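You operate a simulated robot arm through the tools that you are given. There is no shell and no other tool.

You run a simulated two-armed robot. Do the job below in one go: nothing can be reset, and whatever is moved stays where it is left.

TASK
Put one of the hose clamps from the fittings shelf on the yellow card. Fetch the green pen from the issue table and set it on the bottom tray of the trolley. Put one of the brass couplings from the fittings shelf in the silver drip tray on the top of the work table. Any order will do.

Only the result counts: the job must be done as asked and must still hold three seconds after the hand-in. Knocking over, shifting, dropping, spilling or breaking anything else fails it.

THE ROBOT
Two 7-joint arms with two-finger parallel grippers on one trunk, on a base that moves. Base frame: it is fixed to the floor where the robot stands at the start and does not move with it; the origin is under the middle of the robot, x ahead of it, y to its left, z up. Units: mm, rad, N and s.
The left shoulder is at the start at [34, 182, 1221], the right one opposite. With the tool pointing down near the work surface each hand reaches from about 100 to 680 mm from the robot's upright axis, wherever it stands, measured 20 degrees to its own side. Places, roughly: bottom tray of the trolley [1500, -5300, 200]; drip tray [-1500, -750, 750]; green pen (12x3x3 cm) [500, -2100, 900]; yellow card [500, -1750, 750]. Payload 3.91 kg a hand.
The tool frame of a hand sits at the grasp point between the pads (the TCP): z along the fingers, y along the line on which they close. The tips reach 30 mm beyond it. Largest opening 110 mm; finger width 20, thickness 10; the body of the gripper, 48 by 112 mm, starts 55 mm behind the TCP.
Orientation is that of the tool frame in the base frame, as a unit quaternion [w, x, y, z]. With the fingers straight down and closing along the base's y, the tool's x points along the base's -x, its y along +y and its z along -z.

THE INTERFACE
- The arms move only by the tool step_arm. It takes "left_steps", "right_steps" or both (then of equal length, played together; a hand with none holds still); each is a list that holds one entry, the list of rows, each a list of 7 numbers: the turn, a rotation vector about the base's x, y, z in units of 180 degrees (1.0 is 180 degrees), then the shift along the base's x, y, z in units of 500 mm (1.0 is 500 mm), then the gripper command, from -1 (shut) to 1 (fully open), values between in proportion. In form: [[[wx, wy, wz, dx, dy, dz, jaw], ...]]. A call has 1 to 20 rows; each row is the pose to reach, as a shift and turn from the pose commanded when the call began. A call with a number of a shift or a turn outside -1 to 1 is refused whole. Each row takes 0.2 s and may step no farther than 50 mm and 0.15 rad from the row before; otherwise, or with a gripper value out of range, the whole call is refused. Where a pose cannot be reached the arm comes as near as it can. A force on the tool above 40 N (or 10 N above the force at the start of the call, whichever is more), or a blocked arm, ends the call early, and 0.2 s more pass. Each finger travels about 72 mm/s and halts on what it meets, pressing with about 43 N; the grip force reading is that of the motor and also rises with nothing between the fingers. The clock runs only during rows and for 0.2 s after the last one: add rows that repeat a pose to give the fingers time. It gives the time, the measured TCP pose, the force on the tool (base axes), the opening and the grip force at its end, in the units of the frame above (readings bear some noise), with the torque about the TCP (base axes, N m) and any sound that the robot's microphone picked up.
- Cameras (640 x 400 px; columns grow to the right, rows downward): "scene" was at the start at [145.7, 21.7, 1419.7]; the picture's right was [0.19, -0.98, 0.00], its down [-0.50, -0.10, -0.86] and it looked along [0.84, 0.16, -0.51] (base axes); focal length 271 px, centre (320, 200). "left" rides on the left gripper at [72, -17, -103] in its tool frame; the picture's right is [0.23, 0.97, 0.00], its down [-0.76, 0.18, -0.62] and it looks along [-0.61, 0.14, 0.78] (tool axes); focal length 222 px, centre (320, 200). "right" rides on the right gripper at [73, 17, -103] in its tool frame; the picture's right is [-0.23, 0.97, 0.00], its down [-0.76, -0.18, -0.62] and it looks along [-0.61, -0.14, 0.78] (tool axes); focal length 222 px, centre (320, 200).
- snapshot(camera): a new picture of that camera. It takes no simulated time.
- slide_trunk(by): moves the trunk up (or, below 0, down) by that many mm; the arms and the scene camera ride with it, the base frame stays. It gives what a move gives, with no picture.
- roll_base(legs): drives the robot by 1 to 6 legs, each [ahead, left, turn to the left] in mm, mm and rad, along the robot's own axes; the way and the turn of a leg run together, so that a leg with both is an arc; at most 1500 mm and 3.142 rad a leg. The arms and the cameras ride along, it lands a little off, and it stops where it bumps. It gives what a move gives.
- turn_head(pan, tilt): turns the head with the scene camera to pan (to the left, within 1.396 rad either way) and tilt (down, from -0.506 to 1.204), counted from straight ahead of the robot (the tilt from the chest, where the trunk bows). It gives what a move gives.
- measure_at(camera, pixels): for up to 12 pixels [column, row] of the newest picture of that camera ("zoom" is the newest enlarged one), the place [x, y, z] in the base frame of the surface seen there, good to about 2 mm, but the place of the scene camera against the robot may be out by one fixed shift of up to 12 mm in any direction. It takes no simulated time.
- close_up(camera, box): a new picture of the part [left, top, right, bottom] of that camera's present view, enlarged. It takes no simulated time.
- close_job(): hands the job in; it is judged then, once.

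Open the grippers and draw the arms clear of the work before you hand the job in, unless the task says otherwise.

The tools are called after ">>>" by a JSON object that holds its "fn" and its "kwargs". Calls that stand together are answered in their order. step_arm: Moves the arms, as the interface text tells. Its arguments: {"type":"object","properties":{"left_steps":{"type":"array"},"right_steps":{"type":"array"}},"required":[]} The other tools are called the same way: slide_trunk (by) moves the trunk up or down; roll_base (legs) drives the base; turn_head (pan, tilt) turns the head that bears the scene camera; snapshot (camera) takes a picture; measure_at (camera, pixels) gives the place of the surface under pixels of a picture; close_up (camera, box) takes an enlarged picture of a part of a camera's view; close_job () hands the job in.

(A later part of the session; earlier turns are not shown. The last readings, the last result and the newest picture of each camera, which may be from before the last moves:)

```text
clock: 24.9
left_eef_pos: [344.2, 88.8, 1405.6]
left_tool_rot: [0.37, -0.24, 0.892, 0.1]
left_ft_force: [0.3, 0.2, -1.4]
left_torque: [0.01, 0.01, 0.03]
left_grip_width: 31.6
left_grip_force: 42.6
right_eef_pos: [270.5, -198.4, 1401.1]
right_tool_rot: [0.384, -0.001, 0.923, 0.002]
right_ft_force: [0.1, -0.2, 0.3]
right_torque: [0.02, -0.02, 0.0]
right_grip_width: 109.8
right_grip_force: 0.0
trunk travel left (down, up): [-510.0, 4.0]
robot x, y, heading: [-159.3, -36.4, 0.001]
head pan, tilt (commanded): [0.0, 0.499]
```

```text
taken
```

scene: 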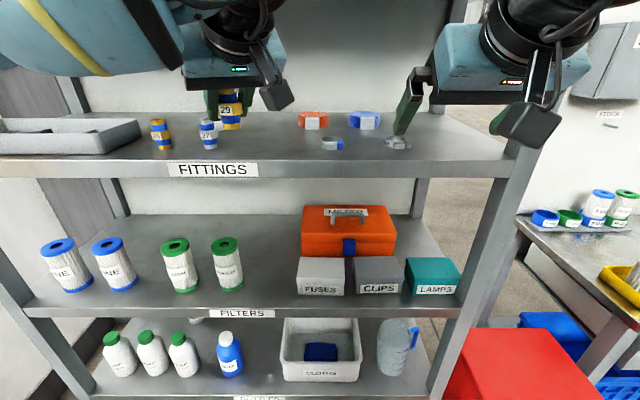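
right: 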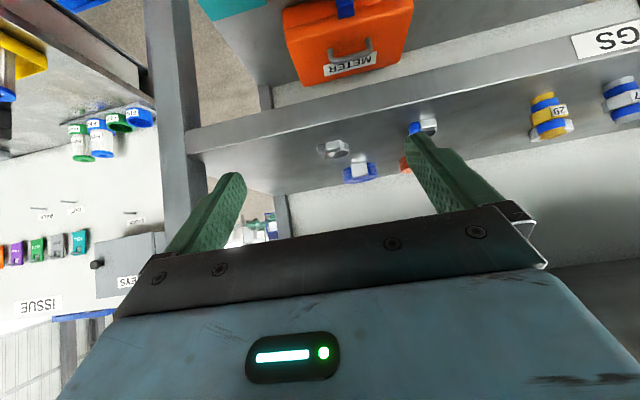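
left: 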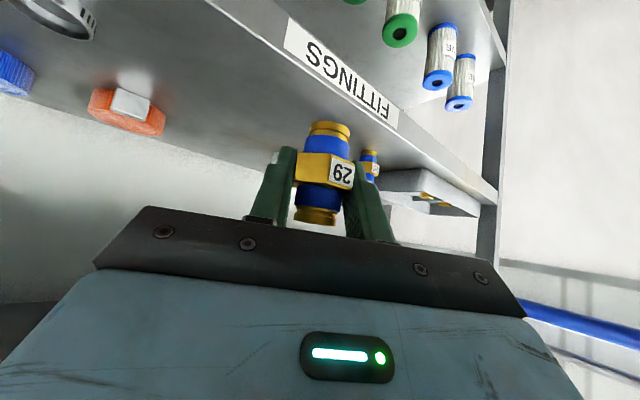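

The coupling is held upright. I park the left hand back and to the left, and move the right hand 60 mm forward for a closer look at the clamp near y≈-193.

>>> {"fn": "step_arm", "kwargs": {"left_steps": [[[0, 0, 0, -0.03, 0.03, 0, -1], [0, 0, 0, -0.06, 0.08, 0, -1], [0, 0, 0, -0.09, 0.14, 0, -1], [0, 0, 0, -0.12, 0.2, 0, -1], [0, 0, 0, -0.15, 0.25, 0, -1], [0, 0, 0, -0.15, 0.25, 0, -1]]], "right_steps": [[[0, 0, 0, 0.03, 0, 0, 1], [0, 0, 0, 0.06, 0, 0, 1], [0, 0, 0, 0.09, 0, 0, 1], [0, 0, 0, 0.12, 0, 0, 1], [0, 0, 0, 0.12, 0, 0, 1], [0, 0, 0, 0.12, 0, 0, 1]]]}}

>>> {"fn": "snapshot", "kwargs": {"camera": "right"}}

>>> {"fn": "close_up", "kwargs": {"camera": "right", "box": [280, 100, 440, 200]}}

```text
clock: 26.3
left_eef_pos: [270.4, 213.2, 1405.5]
left_tool_rot: [0.37, -0.24, 0.892, 0.099]
left_ft_force: [-0.4, 0.4, -0.3]
left_torque: [0.06, -0.01, 0.05]
left_grip_width: 31.5
left_grip_force: 43.2
right_eef_pos: [328.5, -198.0, 1402.0]
right_tool_rot: [0.383, -0.001, 0.924, 0.002]
right_ft_force: [0.6, -1.1, 0.8]
right_torque: [0.01, -0.01, -0.01]
right_grip_width: 109.8
right_grip_force: 0.0
trunk travel left (down, up): [-510.0, 4.0]
robot x, y, heading: [-162.3, -38.6, -0.004]
head pan, tilt (commanded): [0.0, 0.499]
```

```text
taken
```

right: 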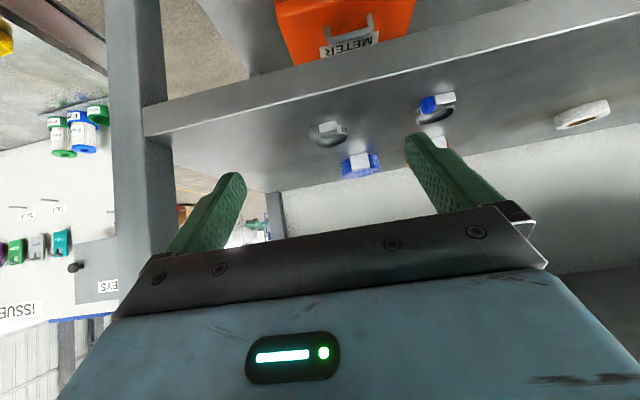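

```text
4.00 times, centred on (360, 150) of right
```

zoom: 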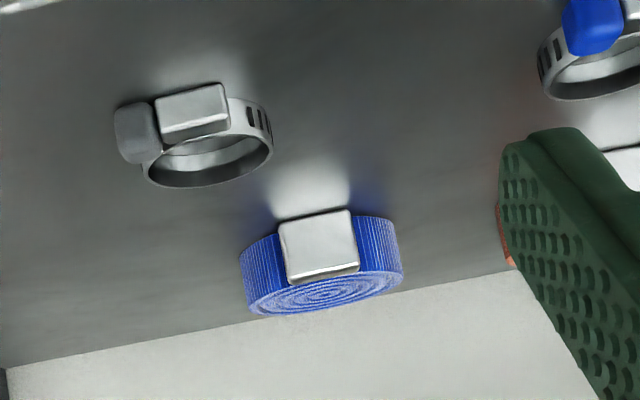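

>>> {"fn": "measure_at", "kwargs": {"camera": "zoom", "pixels": [[135, 135], [190, 110], [160, 105], [222, 95], [262, 125], [270, 150], [215, 185], [160, 178], [145, 165], [245, 110], [195, 130], [205, 155]]}}

```text
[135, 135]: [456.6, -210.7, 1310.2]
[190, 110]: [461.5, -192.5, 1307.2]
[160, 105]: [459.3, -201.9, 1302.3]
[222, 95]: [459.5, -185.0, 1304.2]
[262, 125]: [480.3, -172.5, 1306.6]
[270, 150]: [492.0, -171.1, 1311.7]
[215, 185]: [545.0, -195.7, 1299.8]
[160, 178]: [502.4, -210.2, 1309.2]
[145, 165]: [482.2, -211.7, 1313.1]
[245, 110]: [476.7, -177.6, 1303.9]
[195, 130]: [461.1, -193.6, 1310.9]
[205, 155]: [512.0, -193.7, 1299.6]
```

Clamp: ring centre about [491, -191.5], 42 mm across, top z≈1313, housing and knob in front at x≈457–470. With the 45° pitch the pad tips will touch only the ring's sides. I move above it with the jaw at 80 mm.

>>> {"fn": "step_arm", "kwargs": {"right_steps": [[[0, 0, 0, 0.05, 0.003, -0.01, 0.8], [0, 0, 0, 0.1, 0.006, -0.02, 0.6], [0, 0, 0, 0.15, 0.009, -0.03, 0.45], [0, 0, 0, 0.2, 0.011, -0.04, 0.45], [0, 0, 0, 0.25, 0.013, -0.05, 0.45], [0, 0, 0, 0.297, 0.013, -0.06, 0.45], [0, 0, 0, 0.297, 0.013, -0.06, 0.45], [0, 0, 0, 0.297, 0.013, -0.06, 0.45]]]}}

>>> {"fn": "snapshot", "kwargs": {"camera": "right"}}

>>> {"fn": "close_up", "kwargs": {"camera": "right", "box": [240, 110, 400, 210]}}

>>> {"fn": "snapshot", "kwargs": {"camera": "scene"}}

```text
clock: 28.1
left_eef_pos: [270.9, 214.9, 1406.8]
left_tool_rot: [0.369, -0.24, 0.893, 0.099]
left_ft_force: [-0.3, 0.4, -0.1]
left_torque: [-0.01, 0.02, -0.03]
left_grip_width: 31.2
left_grip_force: 43.0
right_eef_pos: [428.8, -224.2, 1351.3]
right_tool_rot: [0.384, -0.001, 0.923, 0.002]
right_ft_force: [-0.5, 0.3, 0.6]
right_torque: [-0.02, -0.01, -0.02]
right_grip_width: 79.9
right_grip_force: 0.1
right hand out of reach, approached as far as the arm can: row 2, 3, 4, 5, 6, 7, 8
trunk travel left (down, up): [-510.0, 4.0]
robot x, y, heading: [-162.6, -35.1, 0.0]
head pan, tilt (commanded): [0.0, 0.499]
```

```text
taken
```

right: 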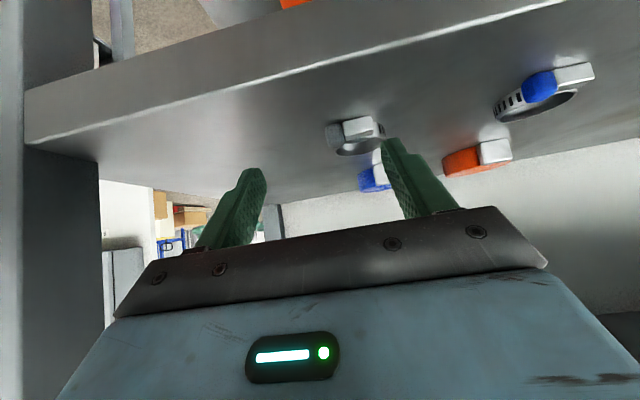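

```text
4.00 times, centred on (320, 160) of right
```

zoom: 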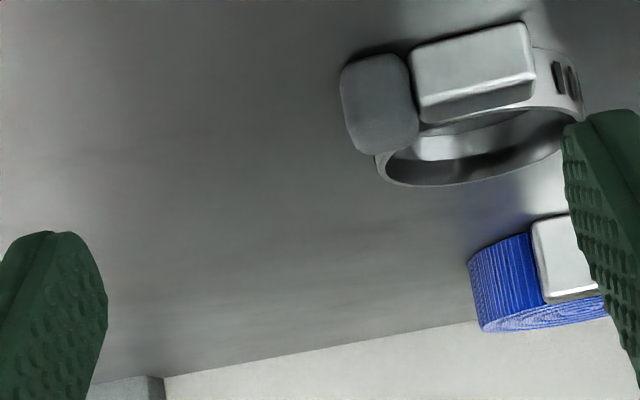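

```text
taken
```

scene: 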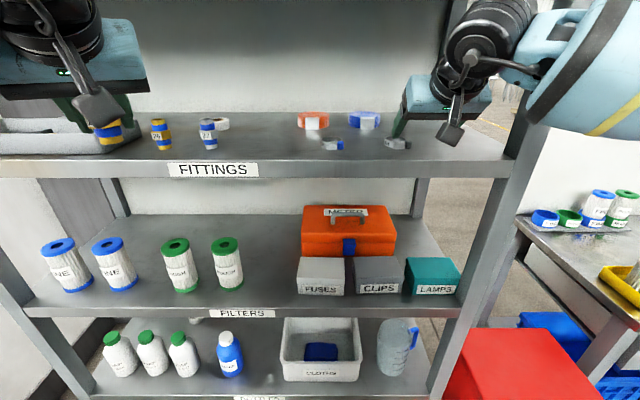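

The right arm came to its limit at [429, -224, 1351]; I need to stand closer. I first check how near the right forearm is to the shelf's right upright.

>>> {"fn": "measure_at", "kwargs": {"camera": "scene", "pixels": [[525, 150], [520, 180], [545, 75], [580, 60], [530, 40], [610, 100], [480, 40], [440, 110], [550, 110], [600, 30], [462, 10], [530, 125]]}}

>>> {"fn": "close_up", "kwargs": {"camera": "scene", "box": [400, 0, 640, 150]}}

```text
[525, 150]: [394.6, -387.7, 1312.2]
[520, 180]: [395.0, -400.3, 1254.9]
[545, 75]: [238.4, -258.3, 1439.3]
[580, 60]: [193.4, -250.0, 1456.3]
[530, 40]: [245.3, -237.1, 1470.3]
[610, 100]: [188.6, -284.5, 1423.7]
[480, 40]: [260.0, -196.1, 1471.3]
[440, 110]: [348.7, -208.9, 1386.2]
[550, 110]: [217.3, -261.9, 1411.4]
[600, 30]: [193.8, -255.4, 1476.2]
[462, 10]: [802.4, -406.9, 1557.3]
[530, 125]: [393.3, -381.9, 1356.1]
```

```text
2.67 times, centred on (520, 75) of scene
```

zoom: 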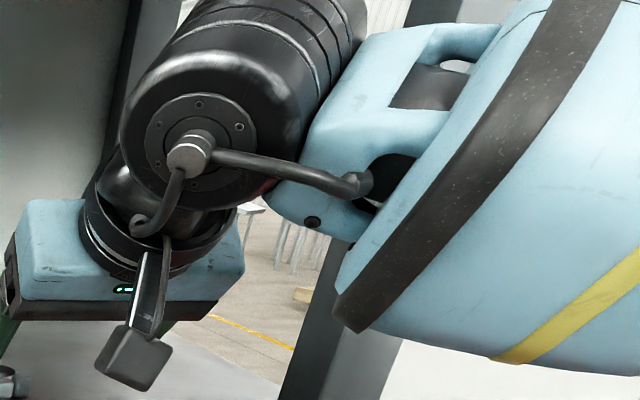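

The forearm is well in front of the upright. I draw the right hand back 90 mm and up a bit, to a reachable pose, before driving closer.

>>> {"fn": "step_arm", "kwargs": {"right_steps": [[[0, 0, 0, -0.06, 0, 0.02, 0.45], [0, 0, 0, -0.12, 0, 0.04, 0.45], [0, 0, 0, -0.18, 0, 0.06, 0.45], [0, 0, 0, -0.18, 0, 0.06, 0.45]]]}}

```text
clock: 29.1
left_eef_pos: [271.5, 213.8, 1405.9]
left_tool_rot: [0.369, -0.24, 0.892, 0.1]
left_ft_force: [0.3, -0.2, -0.7]
left_torque: [-0.02, -0.01, -0.01]
left_grip_width: 31.1
left_grip_force: 42.9
right_eef_pos: [341.6, -225.0, 1382.0]
right_tool_rot: [0.383, 0.0, 0.924, 0.001]
right_ft_force: [-0.2, -0.7, -0.9]
right_torque: [0.03, 0.01, 0.0]
right_grip_width: 79.6
right_grip_force: 0.1
trunk travel left (down, up): [-510.0, 4.0]
robot x, y, heading: [-160.7, -38.7, -0.0]
head pan, tilt (commanded): [0.0, 0.499]
```

The commanded pose restarts from the actual one. I drive 80 mm forward and 38 mm left so the clamp lies nearer and more to the right hand's own side.

>>> {"fn": "roll_base", "kwargs": {"legs": [[80, 38, 0]]}}

>>> {"fn": "snapshot", "kwargs": {"camera": "right"}}

>>> {"fn": "snapshot", "kwargs": {"camera": "scene"}}

```text
clock: 30.2
left_eef_pos: [349.0, 251.5, 1406.9]
left_tool_rot: [0.371, -0.239, 0.892, 0.1]
left_ft_force: [-0.5, 0.6, -0.2]
left_torque: [0.03, 0.03, 0.03]
left_grip_width: 31.4
left_grip_force: 43.2
right_eef_pos: [417.6, -187.1, 1382.1]
right_tool_rot: [0.385, 0.0, 0.923, 0.001]
right_ft_force: [-0.5, -0.5, 0.1]
right_torque: [0.01, -0.01, -0.01]
right_grip_width: 79.8
right_grip_force: 0.0
trunk travel left (down, up): [-510.0, 4.0]
robot x, y, heading: [-81.9, -3.2, 0.002]
head pan, tilt (commanded): [0.0, 0.499]
```

```text
taken
```

right: 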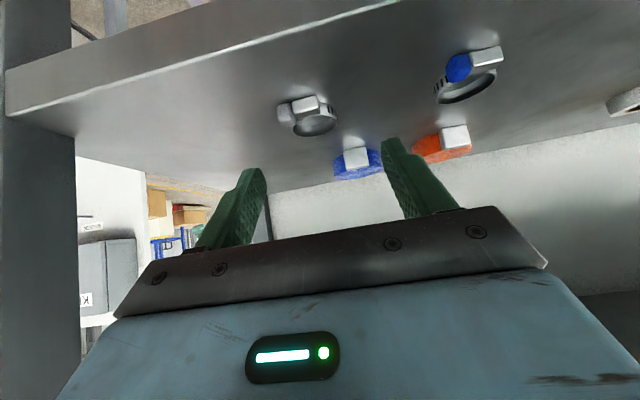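

```text
taken
```

scene: 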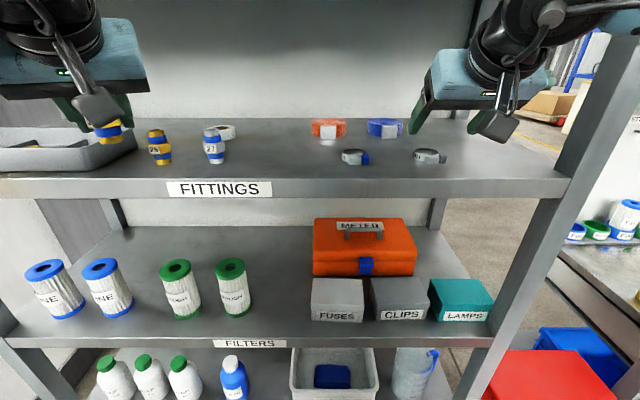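

The clamp now shows at (307,115) in the right picture with a full ring visible. I enlarge it and measure ring edges.

>>> {"fn": "close_up", "kwargs": {"camera": "right", "box": [256, 80, 368, 150]}}

>>> {"fn": "measure_at", "kwargs": {"camera": "zoom", "pixels": [[155, 175], [270, 150], [200, 130], [325, 130], [430, 175], [455, 215], [440, 260], [360, 305], [280, 310], [230, 285], [210, 270], [120, 160]]}}

```text
5.71 times, centred on (312, 115) of right
```

zoom: 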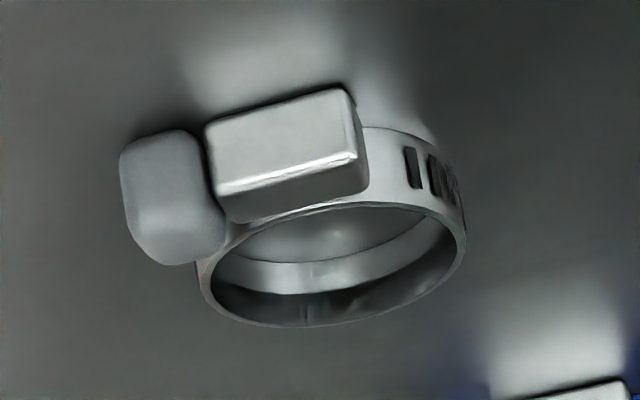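

```text
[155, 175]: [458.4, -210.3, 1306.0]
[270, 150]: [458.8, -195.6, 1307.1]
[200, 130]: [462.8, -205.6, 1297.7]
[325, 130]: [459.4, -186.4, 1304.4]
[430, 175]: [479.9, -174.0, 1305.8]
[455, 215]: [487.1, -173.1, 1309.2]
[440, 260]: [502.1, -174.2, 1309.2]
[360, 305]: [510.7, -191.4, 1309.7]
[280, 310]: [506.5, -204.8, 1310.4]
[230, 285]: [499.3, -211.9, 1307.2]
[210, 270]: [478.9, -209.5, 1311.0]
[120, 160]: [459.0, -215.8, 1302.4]
```

Ring centre ≈[491.5, -192.5], r≈20.5, top ≈1311. I move over it (TCP x≈477.5, y≈-192.5) and down to z≈1346 first.

>>> {"fn": "step_arm", "kwargs": {"right_steps": [[[0, 0, 0, 0.04, -0.004, 0, 0.45], [0, 0, 0, 0.08, -0.008, 0, 0.45], [0, 0, 0, 0.12, -0.0108, 0, 0.45], [0, 0, 0, 0.12, -0.0108, -0.04, 0.45], [0, 0, 0, 0.12, -0.0108, -0.072, 0.45], [0, 0, 0, 0.12, -0.0108, -0.072, 0.45]]]}}

>>> {"fn": "snapshot", "kwargs": {"camera": "right"}}

>>> {"fn": "close_up", "kwargs": {"camera": "right", "box": [220, 90, 420, 215]}}

```text
clock: 31.6
left_eef_pos: [350.3, 252.2, 1406.5]
left_tool_rot: [0.37, -0.24, 0.892, 0.099]
left_ft_force: [0.2, 0.6, -0.7]
left_torque: [-0.01, 0.01, -0.01]
left_grip_width: 31.0
left_grip_force: 43.4
right_eef_pos: [479.6, -190.6, 1346.1]
right_tool_rot: [0.384, 0.0, 0.923, 0.002]
right_ft_force: [0.9, 0.2, 0.2]
right_torque: [0.05, 0.02, 0.0]
right_grip_width: 79.9
right_grip_force: 0.2
trunk travel left (down, up): [-510.0, 4.0]
robot x, y, heading: [-80.8, -4.1, 0.001]
head pan, tilt (commanded): [0.0, 0.499]
```

```text
taken
```

right: 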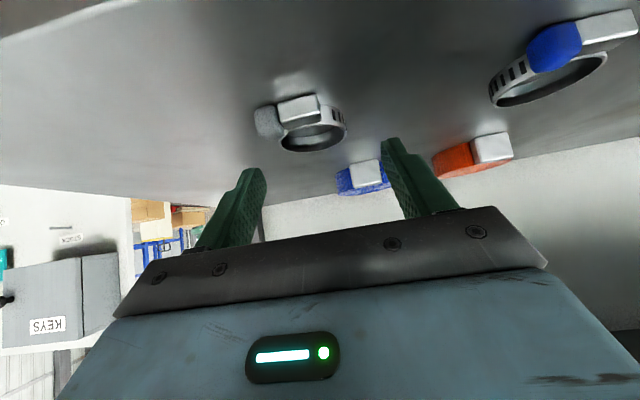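

```text
3.20 times, centred on (320, 152) of right
```

zoom: 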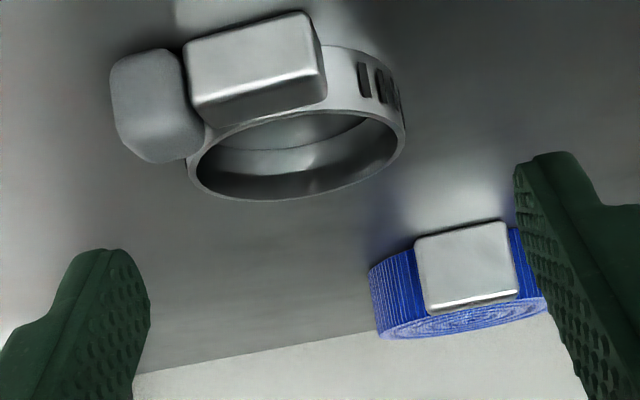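

The fingers hang above and either side of the ring. I verify finger tips against ring edges in base coordinates.

>>> {"fn": "measure_at", "kwargs": {"camera": "zoom", "pixels": [[110, 255], [145, 280], [525, 165], [545, 160], [395, 100], [403, 130], [300, 195], [200, 180], [190, 160], [115, 100], [380, 165], [250, 198]]}}

```text
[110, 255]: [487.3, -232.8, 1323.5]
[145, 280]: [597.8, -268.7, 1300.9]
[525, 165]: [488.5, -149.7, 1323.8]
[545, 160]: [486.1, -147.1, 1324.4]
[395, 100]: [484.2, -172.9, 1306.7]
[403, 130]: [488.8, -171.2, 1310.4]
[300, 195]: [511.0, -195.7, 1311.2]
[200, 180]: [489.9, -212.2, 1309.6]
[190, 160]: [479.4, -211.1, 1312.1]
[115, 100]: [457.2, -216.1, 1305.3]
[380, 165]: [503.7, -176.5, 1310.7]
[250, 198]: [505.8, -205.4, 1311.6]
```

Fingers centre at y≈-190.7 against ring centre -192; I correct 1.5 mm and lower to TCP z≈1330 so the tips pass just above the shelf.

>>> {"fn": "step_arm", "kwargs": {"right_steps": [[[0, 0, 0, -0.002, -0.0026, -0.012, 0.45], [0, 0, 0, -0.002, -0.0026, -0.024, 0.45], [0, 0, 0, -0.002, -0.0026, -0.0322, 0.45], [0, 0, 0, -0.002, -0.0026, -0.0322, 0.45]]]}}

>>> {"fn": "close_up", "kwargs": {"camera": "right", "box": [220, 90, 420, 215]}}

```text
clock: 32.6
left_eef_pos: [350.4, 253.0, 1406.1]
left_tool_rot: [0.37, -0.24, 0.892, 0.099]
left_ft_force: [0.8, 0.2, -0.7]
left_torque: [0.01, 0.02, 0.01]
left_grip_width: 31.5
left_grip_force: 43.3
right_eef_pos: [478.3, -194.1, 1329.2]
right_tool_rot: [0.383, 0.001, 0.924, 0.0]
right_ft_force: [0.4, 0.0, -0.2]
right_torque: [-0.01, 0.01, -0.03]
right_grip_width: 79.9
right_grip_force: 0.1
trunk travel left (down, up): [-510.0, 4.0]
robot x, y, heading: [-83.5, -3.2, -0.002]
head pan, tilt (commanded): [0.0, 0.499]
```

```text
3.20 times, centred on (320, 152) of right
```

zoom: 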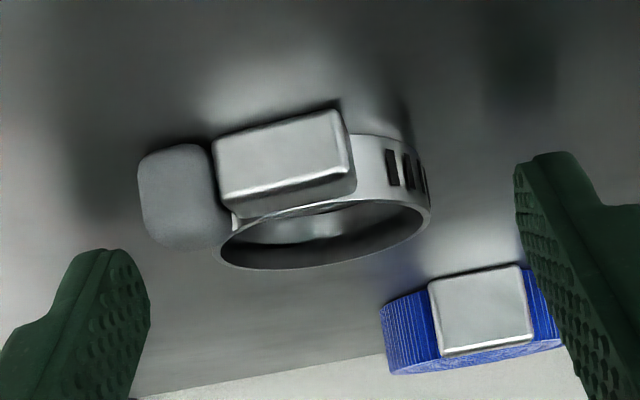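

No contact force, fingers on both sides of the ring. I shut the right gripper gently.

>>> {"fn": "step_arm", "kwargs": {"right_steps": [[[0, 0, 0, 0, 0, 0, 0.2], [0, 0, 0, 0, 0, 0, 0], [0, 0, 0, 0, 0, 0, -0.2], [0, 0, 0, 0, 0, 0, -0.4], [0, 0, 0, 0, 0, 0, -1], [0, 0, 0, 0, 0, 0, -1], [0, 0, 0, 0, 0, 0, -1]]]}}

>>> {"fn": "snapshot", "kwargs": {"camera": "right"}}

>>> {"fn": "close_up", "kwargs": {"camera": "right", "box": [220, 90, 420, 215]}}

```text
clock: 34.2
left_eef_pos: [350.2, 252.2, 1405.6]
left_tool_rot: [0.37, -0.24, 0.892, 0.1]
left_ft_force: [-0.4, -0.6, -1.4]
left_torque: [-0.02, 0.03, 0.0]
left_grip_width: 31.2
left_grip_force: 43.8
right_eef_pos: [477.8, -194.1, 1329.2]
right_tool_rot: [0.383, 0.001, 0.924, 0.001]
right_ft_force: [0.0, -0.4, 0.9]
right_torque: [-0.02, 0.01, 0.01]
right_grip_width: 41.2
right_grip_force: 43.0
trunk travel left (down, up): [-510.0, 4.0]
robot x, y, heading: [-79.3, -1.0, -0.001]
head pan, tilt (commanded): [0.0, 0.499]
```

```text
taken
```

right: 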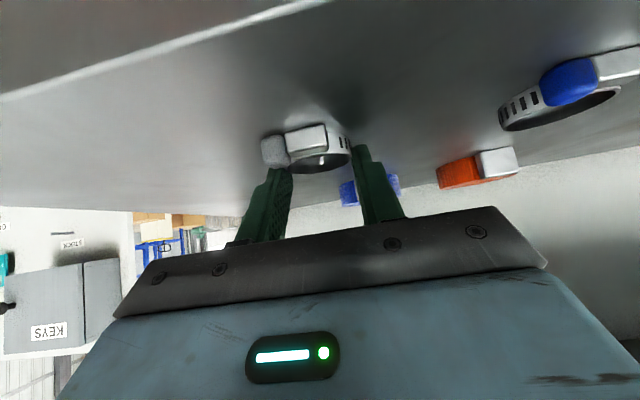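

```text
3.20 times, centred on (320, 152) of right
```

zoom: 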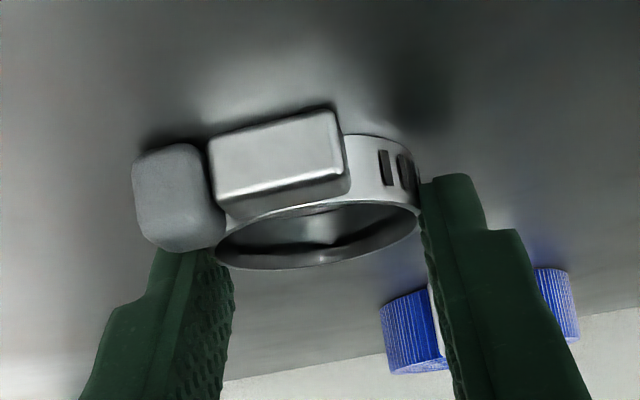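

Width 41.2 mm equals the ring's diameter, 43 N. I lift slowly 60 mm and check that the clamp comes along.

>>> {"fn": "step_arm", "kwargs": {"right_steps": [[[0, 0, 0, 0, 0, 0.01, -1], [0, 0, 0, 0, 0, 0.03, -1], [0, 0, 0, 0, 0, 0.06, -1], [0, 0, 0, 0, 0, 0.09, -1], [0, 0, 0, 0, 0, 0.12, -1], [0, 0, 0, 0, 0, 0.12, -1]]]}}

>>> {"fn": "snapshot", "kwargs": {"camera": "right"}}

>>> {"fn": "snapshot", "kwargs": {"camera": "scene"}}

```text
clock: 35.6
left_eef_pos: [350.2, 251.1, 1406.0]
left_tool_rot: [0.37, -0.24, 0.892, 0.099]
left_ft_force: [0.4, 0.8, -1.0]
left_torque: [0.03, 0.02, -0.02]
left_grip_width: 31.5
left_grip_force: 42.8
right_eef_pos: [477.1, -193.2, 1390.2]
right_tool_rot: [0.384, -0.001, 0.923, 0.002]
right_ft_force: [-0.5, -0.4, -0.3]
right_torque: [0.03, -0.03, 0.02]
right_grip_width: 41.1
right_grip_force: 43.4
trunk travel left (down, up): [-510.0, 4.0]
robot x, y, heading: [-81.5, -0.2, 0.0]
head pan, tilt (commanded): [0.0, 0.499]
```

```text
taken
```

right: 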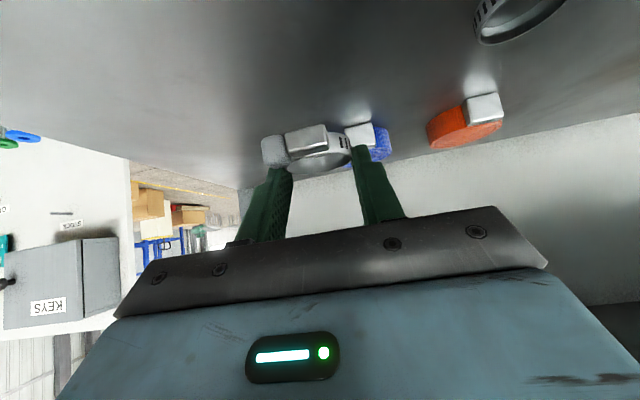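

```text
taken
```

scene: 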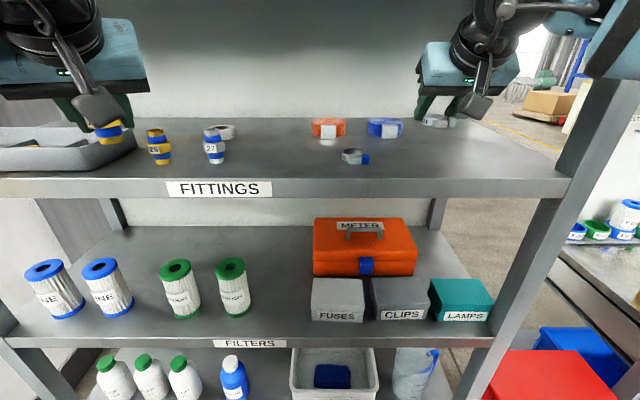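

The clamp is held. I back the base 380 mm straight out of the shelf.

>>> {"fn": "roll_base", "kwargs": {"legs": [[-380, 0, 0]]}}

>>> {"fn": "step_arm", "kwargs": {"left_steps": [[[0, 0, 0, -0.03, 0, 0, -1], [0, 0, 0, -0.06, 0, 0, -1], [0, 0, 0, -0.09, 0, 0, -1], [0, 0, 0, -0.12, 0, 0, -1], [0, 0, 0, -0.12, 0, 0, -1]]], "right_steps": [[[0, 0, 0, -0.06, 0, 0, -1], [0, 0, 0, -0.12, 0, 0, -1], [0, 0, 0, -0.18, 0, 0, -1], [0, 0, 0, -0.26, 0, 0, -1], [0, 0, 0, -0.34, 0, 0, -1]]]}}

>>> {"fn": "turn_head", "kwargs": {"pan": -1.39, "tilt": 0.3}}

>>> {"fn": "snapshot", "kwargs": {"camera": "scene"}}

>>> {"fn": "snapshot", "kwargs": {"camera": "right"}}

```text
clock: 38.0
left_eef_pos: [-24.7, 252.3, 1405.7]
left_tool_rot: [0.369, -0.24, 0.892, 0.099]
left_ft_force: [-0.2, 1.0, -0.9]
left_torque: [-0.01, 0.02, 0.01]
left_grip_width: 31.4
left_grip_force: 42.8
right_eef_pos: [104.4, -193.1, 1390.0]
right_tool_rot: [0.382, 0.001, 0.924, 0.001]
right_ft_force: [0.0, 0.4, -0.1]
right_torque: [0.01, 0.01, 0.01]
right_grip_width: 41.1
right_grip_force: 43.0
trunk travel left (down, up): [-510.0, 4.0]
robot x, y, heading: [-460.4, -3.9, -0.003]
head pan, tilt (commanded): [0.0, 0.499]
```

```text
clock: 39.2
left_eef_pos: [-87.6, 252.4, 1407.1]
left_tool_rot: [0.372, -0.239, 0.892, 0.099]
left_ft_force: [-0.8, 1.0, -0.6]
left_torque: [0.0, -0.02, 0.0]
left_grip_width: 31.3
left_grip_force: 42.9
right_eef_pos: [-71.4, -195.7, 1390.6]
right_tool_rot: [0.384, 0.001, 0.923, 0.001]
right_ft_force: [-0.3, -0.3, -1.0]
right_torque: [0.01, 0.0, -0.03]
right_grip_width: 41.1
right_grip_force: 43.4
trunk travel left (down, up): [-510.0, 4.0]
robot x, y, heading: [-457.1, -0.9, -0.003]
head pan, tilt (commanded): [0.0, 0.499]
```

```text
clock: 40.7
left_eef_pos: [-87.7, 252.3, 1407.8]
left_tool_rot: [0.37, -0.24, 0.892, 0.099]
left_ft_force: [0.2, 0.2, -1.5]
left_torque: [0.01, -0.01, -0.02]
left_grip_width: 31.3
left_grip_force: 43.2
right_eef_pos: [-69.0, -195.4, 1390.8]
right_tool_rot: [0.383, 0.0, 0.924, 0.002]
right_ft_force: [-0.7, 0.5, 0.1]
right_torque: [-0.02, -0.01, -0.01]
right_grip_width: 41.1
right_grip_force: 43.4
trunk travel left (down, up): [-510.0, 4.0]
robot x, y, heading: [-460.0, -2.4, 0.005]
head pan, tilt (commanded): [-1.389, 0.3]
```

```text
taken
```

scene: 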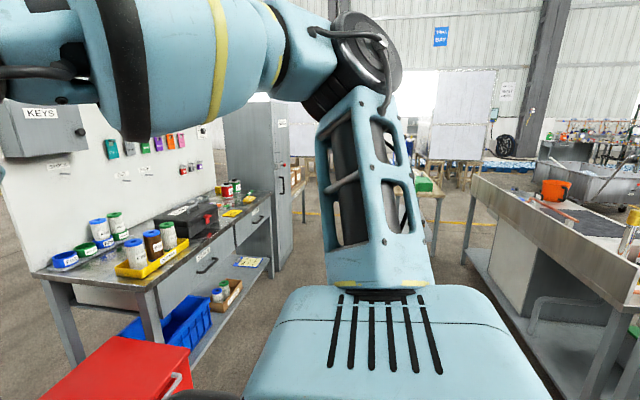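

```text
taken
```

right: 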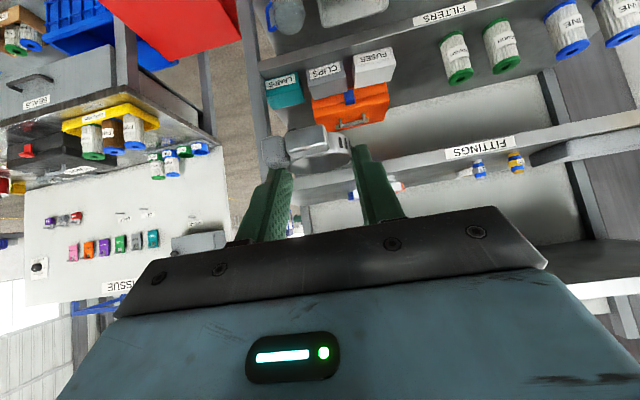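

The work table is at right (top edge (475,180) to (620,270)) and the issue table at left. I measure their edges to plan the drive.

>>> {"fn": "measure_at", "kwargs": {"camera": "scene", "pixels": [[478, 182], [540, 225], [610, 270], [600, 215], [520, 190], [557, 188], [630, 245], [635, 210], [232, 212], [160, 280], [75, 285], [250, 200]]}}

>>> {"fn": "close_up", "kwargs": {"camera": "scene", "box": [440, 120, 640, 245]}}

>>> {"fn": "close_up", "kwargs": {"camera": "scene", "box": [40, 100, 300, 262]}}

```text
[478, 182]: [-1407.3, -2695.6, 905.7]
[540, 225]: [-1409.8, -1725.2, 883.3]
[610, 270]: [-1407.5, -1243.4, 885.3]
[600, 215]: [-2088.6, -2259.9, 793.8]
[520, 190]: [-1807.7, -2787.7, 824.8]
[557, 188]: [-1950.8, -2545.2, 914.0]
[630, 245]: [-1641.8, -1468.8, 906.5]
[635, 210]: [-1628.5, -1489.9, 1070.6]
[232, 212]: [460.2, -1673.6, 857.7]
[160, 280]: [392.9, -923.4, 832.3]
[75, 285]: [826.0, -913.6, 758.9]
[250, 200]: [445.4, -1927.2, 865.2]
```

```text
3.20 times, centred on (540, 182) of scene
```

zoom: 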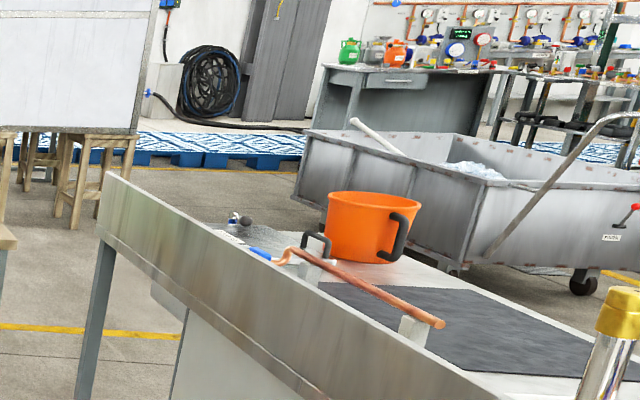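

```text
2.46 times, centred on (170, 181) of scene
```

zoom: 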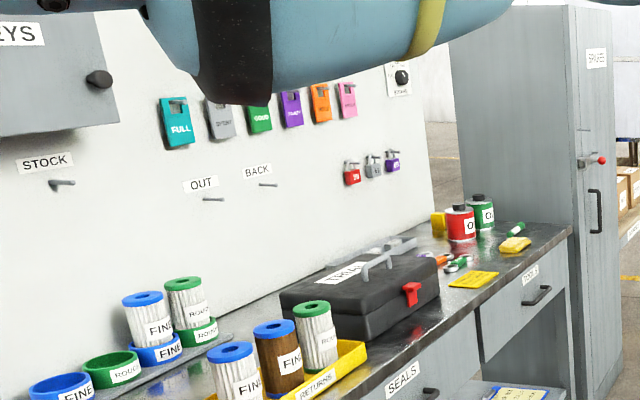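

The work table's near edge runs at x≈-1407 with a raised rim (z≈885–905). I turn the robot 90° to the right in place and look towards the drip tray.

>>> {"fn": "roll_base", "kwargs": {"legs": [[0, 0, -1.57]]}}

>>> {"fn": "turn_head", "kwargs": {"pan": -0.9, "tilt": 0.35}}

>>> {"fn": "snapshot", "kwargs": {"camera": "scene"}}

>>> {"fn": "turn_head", "kwargs": {"pan": -0.1, "tilt": 0.35}}

>>> {"fn": "snapshot", "kwargs": {"camera": "scene"}}

```text
clock: 44.9
left_eef_pos: [-195.0, -366.1, 1406.2]
left_tool_rot: [0.334, 0.452, 0.806, -0.187]
left_ft_force: [0.4, 0.5, -1.8]
left_torque: [-0.01, 0.02, 0.02]
left_grip_width: 31.2
left_grip_force: 43.0
right_eef_pos: [-641.9, -395.4, 1390.4]
right_tool_rot: [0.275, 0.646, 0.66, -0.267]
right_ft_force: [0.1, -0.5, 0.1]
right_torque: [-0.03, 0.0, 0.02]
right_grip_width: 41.1
right_grip_force: 42.9
trunk travel left (down, up): [-510.0, 4.0]
robot x, y, heading: [-457.4, 0.8, -1.545]
head pan, tilt (commanded): [-1.389, 0.3]
```

```text
clock: 45.8
left_eef_pos: [-195.8, -366.3, 1407.6]
left_tool_rot: [0.334, 0.451, 0.806, -0.187]
left_ft_force: [0.2, 0.2, -0.6]
left_torque: [0.0, 0.03, 0.0]
left_grip_width: 31.4
left_grip_force: 42.8
right_eef_pos: [-641.6, -393.7, 1390.8]
right_tool_rot: [0.275, 0.645, 0.661, -0.267]
right_ft_force: [1.0, -0.3, -1.1]
right_torque: [0.0, 0.02, 0.01]
right_grip_width: 41.1
right_grip_force: 42.5
trunk travel left (down, up): [-510.0, 4.0]
robot x, y, heading: [-455.2, 6.8, -1.546]
head pan, tilt (commanded): [-0.901, 0.351]
```

```text
taken
```

scene: 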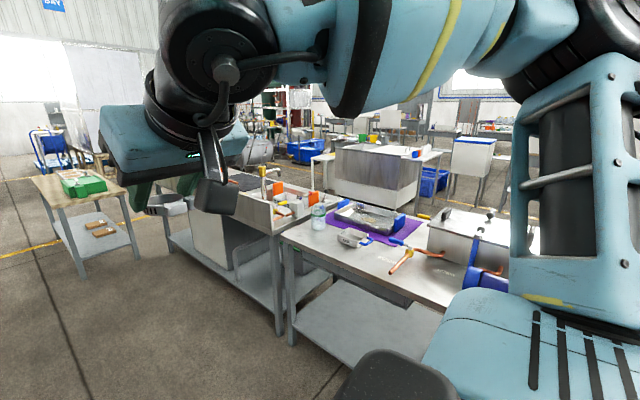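

```text
clock: 46.9
left_eef_pos: [-194.0, -367.3, 1407.7]
left_tool_rot: [0.334, 0.451, 0.806, -0.187]
left_ft_force: [0.0, 0.1, -1.6]
left_torque: [-0.04, 0.03, 0.01]
left_grip_width: 31.3
left_grip_force: 42.5
right_eef_pos: [-641.5, -396.2, 1391.1]
right_tool_rot: [0.276, 0.645, 0.66, -0.267]
right_ft_force: [0.5, 0.5, -0.4]
right_torque: [0.01, 0.01, 0.0]
right_grip_width: 41.2
right_grip_force: 43.4
trunk travel left (down, up): [-510.0, 4.0]
robot x, y, heading: [-461.9, 2.1, -1.545]
head pan, tilt (commanded): [-0.099, 0.351]
```

```text
taken
```

scene: 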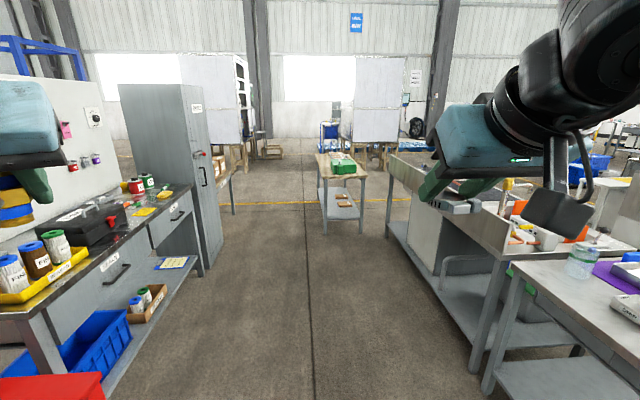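

A second table (work table) with a silvery tray near (370,215) on a purple mat shows in the right-hand view. I look at it enlarged.

>>> {"fn": "turn_head", "kwargs": {"pan": -1.0, "tilt": 0.45}}

>>> {"fn": "snapshot", "kwargs": {"camera": "scene"}}

>>> {"fn": "close_up", "kwargs": {"camera": "scene", "box": [180, 130, 500, 330]}}

```text
clock: 48.1
left_eef_pos: [-194.5, -366.1, 1407.2]
left_tool_rot: [0.333, 0.452, 0.806, -0.187]
left_ft_force: [0.4, 0.0, -0.8]
left_torque: [-0.04, 0.0, 0.01]
left_grip_width: 31.4
left_grip_force: 43.1
right_eef_pos: [-641.8, -395.2, 1390.1]
right_tool_rot: [0.276, 0.645, 0.661, -0.267]
right_ft_force: [0.2, -0.4, 0.3]
right_torque: [0.01, 0.01, -0.02]
right_grip_width: 41.2
right_grip_force: 42.8
trunk travel left (down, up): [-510.0, 4.0]
robot x, y, heading: [-458.0, -2.0, -1.548]
head pan, tilt (commanded): [-1.0, 0.45]
```

```text
taken
```

scene: 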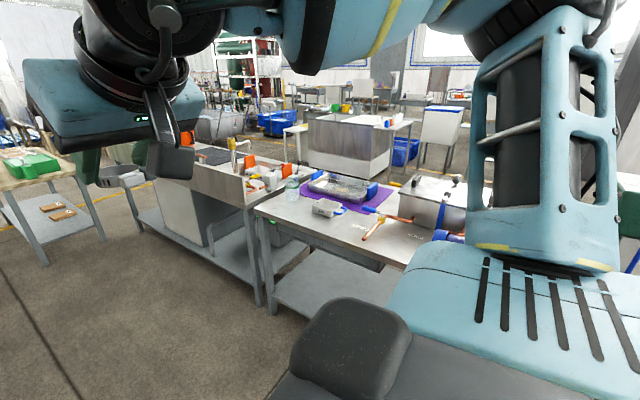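

```text
2.00 times, centred on (340, 230) of scene
```

zoom: 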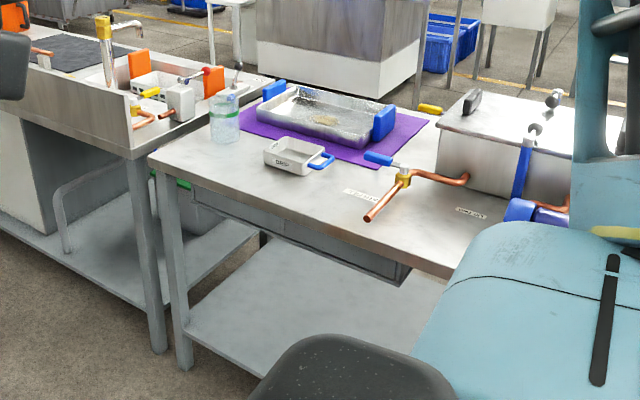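

There's a small tray labelled "DRIP" at (290,155 in zoom) and a larger silver tray on a purple mat at (325,110). I zoom more and measure both.

>>> {"fn": "close_up", "kwargs": {"camera": "scene", "box": [280, 160, 400, 235]}}

>>> {"fn": "measure_at", "kwargs": {"camera": "scene", "pixels": [[326, 208], [320, 205], [342, 190], [360, 180], [320, 180], [370, 200], [290, 210], [256, 207], [350, 240], [400, 262], [294, 190], [380, 232]]}}

```text
5.33 times, centred on (340, 198) of scene
```

zoom: 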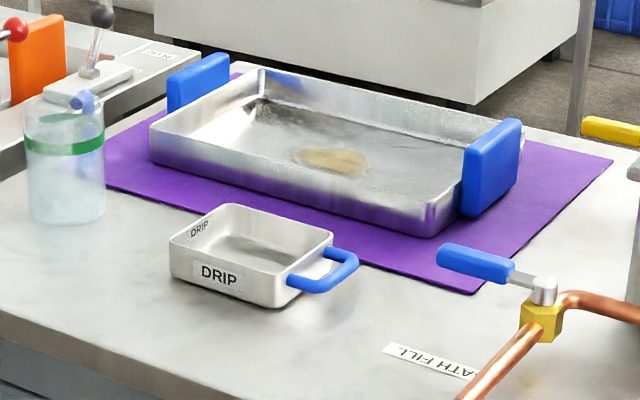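

```text
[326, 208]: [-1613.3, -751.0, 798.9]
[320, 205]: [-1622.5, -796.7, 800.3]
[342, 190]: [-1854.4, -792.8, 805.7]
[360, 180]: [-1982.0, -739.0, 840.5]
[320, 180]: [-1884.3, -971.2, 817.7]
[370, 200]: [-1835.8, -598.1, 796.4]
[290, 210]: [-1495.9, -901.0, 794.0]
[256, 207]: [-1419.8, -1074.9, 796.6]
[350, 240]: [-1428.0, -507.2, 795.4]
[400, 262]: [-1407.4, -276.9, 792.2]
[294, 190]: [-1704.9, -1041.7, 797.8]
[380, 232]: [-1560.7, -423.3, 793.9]
```

The labelled silver "DRIP" tray is near [-1640, -765, 800] – this matches the rough place, while the bigger tray is farther off. I turn another 90° right to face the work table.

>>> {"fn": "roll_base", "kwargs": {"legs": [[0, 0, -1.594]]}}

>>> {"fn": "turn_head", "kwargs": {"pan": 0.4, "tilt": 0.4}}

>>> {"fn": "snapshot", "kwargs": {"camera": "scene"}}

```text
clock: 52.5
left_eef_pos: [-843.2, -234.4, 1406.6]
left_tool_rot: [0.09, 0.898, 0.216, -0.373]
left_ft_force: [0.7, 0.3, -1.9]
left_torque: [-0.02, 0.0, -0.01]
left_grip_width: 31.3
left_grip_force: 43.4
right_eef_pos: [-835.5, 212.5, 1390.3]
right_tool_rot: [-0.009, 0.923, -0.025, -0.384]
right_ft_force: [0.0, 0.4, -1.2]
right_torque: [0.03, 0.0, -0.03]
right_grip_width: 41.0
right_grip_force: 42.8
trunk travel left (down, up): [-510.0, 4.0]
robot x, y, heading: [-461.3, 1.2, 3.085]
head pan, tilt (commanded): [-1.0, 0.45]
```

```text
clock: 54.1
left_eef_pos: [-843.4, -235.3, 1406.7]
left_tool_rot: [0.09, 0.898, 0.216, -0.373]
left_ft_force: [-0.9, 1.5, 0.0]
left_torque: [-0.02, 0.02, -0.01]
left_grip_width: 31.3
left_grip_force: 43.4
right_eef_pos: [-835.8, 212.9, 1390.1]
right_tool_rot: [-0.009, 0.923, -0.025, -0.384]
right_ft_force: [-0.7, -0.2, -0.4]
right_torque: [-0.01, 0.0, 0.01]
right_grip_width: 41.1
right_grip_force: 42.8
trunk travel left (down, up): [-510.0, 4.0]
robot x, y, heading: [-461.1, -0.3, 3.087]
head pan, tilt (commanded): [0.4, 0.4]
```

```text
taken
```

scene: 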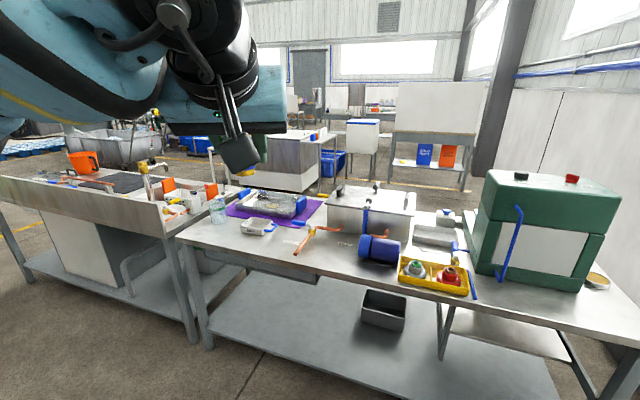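

The whole work table is visible now. I zoom on its top to be sure which tray is the silver drip tray.

>>> {"fn": "close_up", "kwargs": {"camera": "scene", "box": [190, 170, 350, 270]}}

>>> {"fn": "close_up", "kwargs": {"camera": "scene", "box": [330, 180, 570, 330]}}

>>> {"fn": "measure_at", "kwargs": {"camera": "scene", "pixels": [[257, 226], [275, 203], [435, 236], [430, 275], [300, 245], [230, 245], [400, 285], [310, 260], [215, 245], [375, 262], [265, 221], [250, 230]]}}

```text
4.00 times, centred on (270, 220) of scene
```

zoom: 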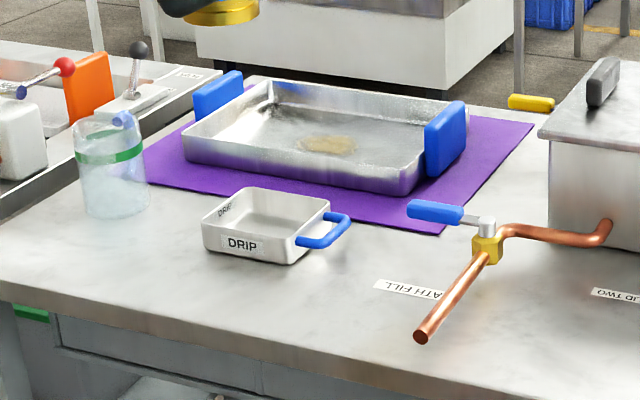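

```text
2.67 times, centred on (450, 255) of scene
```

zoom: 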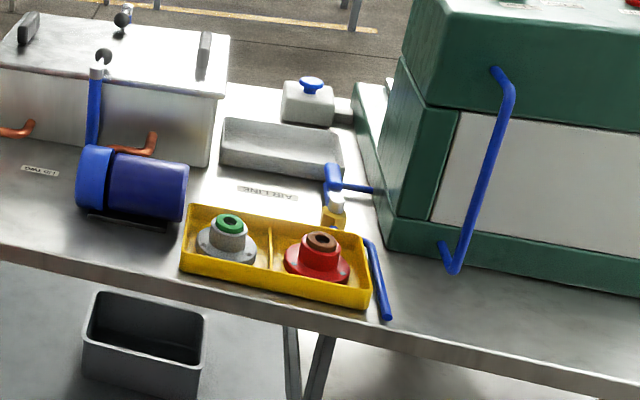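

```text
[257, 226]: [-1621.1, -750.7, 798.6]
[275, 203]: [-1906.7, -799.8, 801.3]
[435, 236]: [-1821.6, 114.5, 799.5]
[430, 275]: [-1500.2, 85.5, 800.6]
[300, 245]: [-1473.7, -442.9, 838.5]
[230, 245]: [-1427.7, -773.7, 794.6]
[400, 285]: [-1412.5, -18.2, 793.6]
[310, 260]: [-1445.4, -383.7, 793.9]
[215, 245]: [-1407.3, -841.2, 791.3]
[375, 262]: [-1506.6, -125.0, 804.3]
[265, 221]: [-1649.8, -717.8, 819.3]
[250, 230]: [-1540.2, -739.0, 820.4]
```

The small tray labelled "DRIP" sits at about [-1600, -750]; the gray tray at right and the big pan are other things. I measure its corners precisely.

>>> {"fn": "close_up", "kwargs": {"camera": "scene", "box": [230, 205, 294, 245]}}

>>> {"fn": "measure_at", "kwargs": {"camera": "zoom", "pixels": [[115, 150], [230, 240], [300, 200], [400, 125], [245, 90], [185, 140], [395, 190], [470, 160], [330, 250], [290, 160], [240, 175], [120, 185]]}}

```text
10.00 times, centred on (262, 225) of scene
```

zoom: 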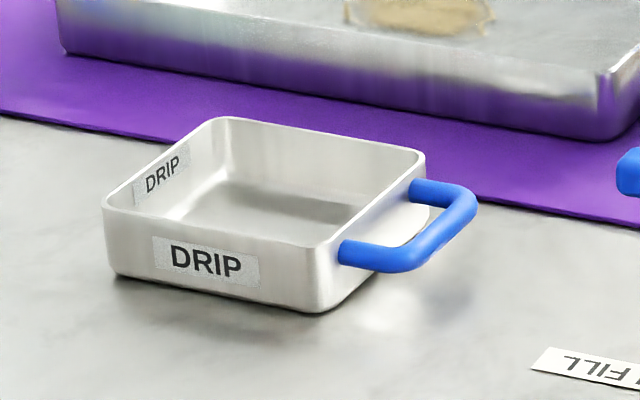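

```text
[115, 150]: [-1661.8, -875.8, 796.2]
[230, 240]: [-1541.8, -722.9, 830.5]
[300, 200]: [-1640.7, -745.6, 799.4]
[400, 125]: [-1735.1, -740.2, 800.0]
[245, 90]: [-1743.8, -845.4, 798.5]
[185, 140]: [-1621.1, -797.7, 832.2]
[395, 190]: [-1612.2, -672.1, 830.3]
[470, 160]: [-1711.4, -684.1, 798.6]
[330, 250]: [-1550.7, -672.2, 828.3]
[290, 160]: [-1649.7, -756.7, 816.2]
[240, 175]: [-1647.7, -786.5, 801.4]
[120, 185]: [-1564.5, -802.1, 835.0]
```

The DRIP tray spans about x -1543…-1652, y -803…-670, rim z≈835. I straighten the heading and drive most of the way towards it.

>>> {"fn": "roll_base", "kwargs": {"legs": [[0, 0, 0.055], [450, 560, 0]]}}

>>> {"fn": "slide_trunk", "kwargs": {"by": -150}}

>>> {"fn": "turn_head", "kwargs": {"pan": 0.1, "tilt": 0.6}}

>>> {"fn": "snapshot", "kwargs": {"camera": "scene"}}

>>> {"fn": "snapshot", "kwargs": {"camera": "left"}}

>>> {"fn": "snapshot", "kwargs": {"camera": "right"}}

```text
clock: 59.9
left_eef_pos: [-1273.0, -818.8, 1407.6]
left_tool_rot: [0.101, 0.891, 0.244, -0.369]
left_ft_force: [-0.6, 0.1, -1.0]
left_torque: [-0.02, -0.05, 0.03]
left_grip_width: 31.1
left_grip_force: 42.5
right_eef_pos: [-1294.0, -371.6, 1391.3]
right_tool_rot: [0.003, 0.924, 0.004, -0.384]
right_ft_force: [0.4, 0.0, -0.4]
right_torque: [0.0, -0.02, 0.0]
right_grip_width: 40.9
right_grip_force: 42.9
trunk travel left (down, up): [-510.0, 4.0]
robot x, y, heading: [-908.1, -564.4, -3.133]
head pan, tilt (commanded): [0.4, 0.4]
```

```text
clock: 61.6
left_eef_pos: [-1302.6, -820.7, 1221.1]
left_tool_rot: [0.111, 0.909, 0.238, -0.324]
left_ft_force: [-0.5, 1.0, -1.4]
left_torque: [0.0, -0.02, 0.0]
left_grip_width: 31.2
left_grip_force: 42.9
right_eef_pos: [-1293.8, -371.5, 1240.3]
right_tool_rot: [0.004, 0.924, 0.005, -0.383]
right_ft_force: [-0.9, -0.1, 0.5]
right_torque: [-0.03, 0.0, 0.0]
right_grip_width: 40.9
right_grip_force: 43.2
trunk travel left (down, up): [-360.0, 154.0]
robot x, y, heading: [-902.4, -562.0, -3.129]
head pan, tilt (commanded): [0.4, 0.4]
```

```text
clock: 62.4
left_eef_pos: [-1302.3, -819.2, 1221.0]
left_tool_rot: [0.113, 0.909, 0.239, -0.324]
left_ft_force: [0.2, 0.3, -0.7]
left_torque: [0.0, -0.03, -0.03]
left_grip_width: 31.2
left_grip_force: 43.4
right_eef_pos: [-1294.8, -371.5, 1240.3]
right_tool_rot: [0.003, 0.924, 0.004, -0.383]
right_ft_force: [-0.2, -0.6, -0.9]
right_torque: [-0.07, 0.0, 0.02]
right_grip_width: 41.2
right_grip_force: 43.1
trunk travel left (down, up): [-360.0, 154.0]
robot x, y, heading: [-906.3, -564.6, -3.139]
head pan, tilt (commanded): [0.099, 0.6]
```

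```text
taken
```

scene: 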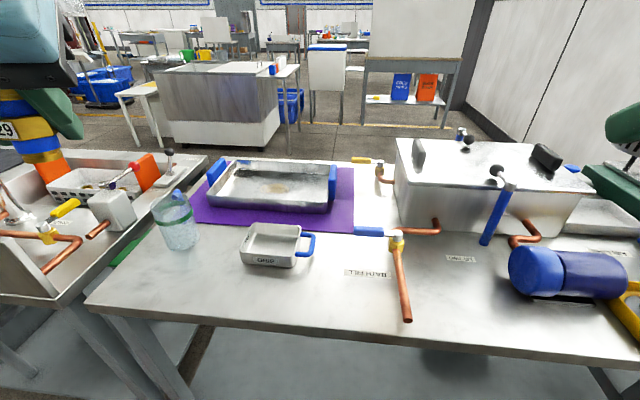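

```text
taken
```

left: 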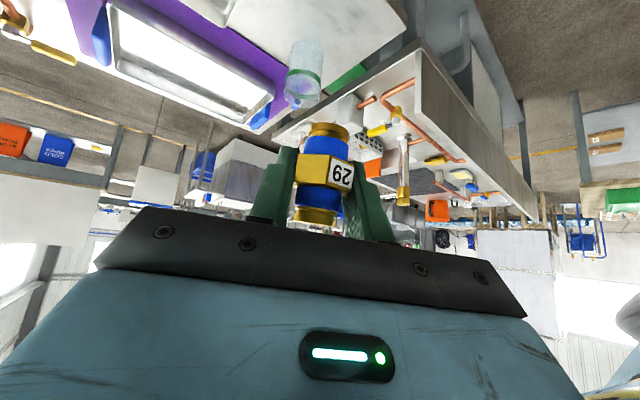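

```text
taken
```

right: 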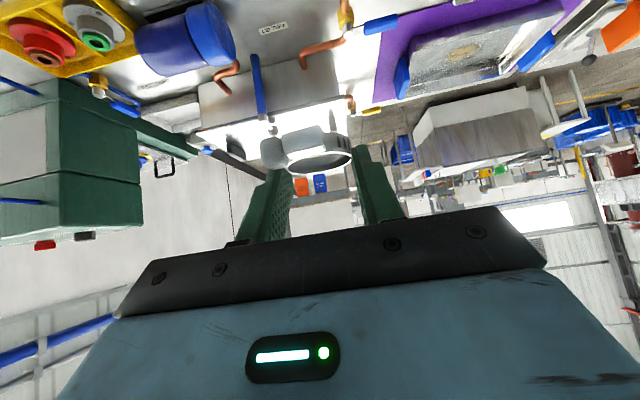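

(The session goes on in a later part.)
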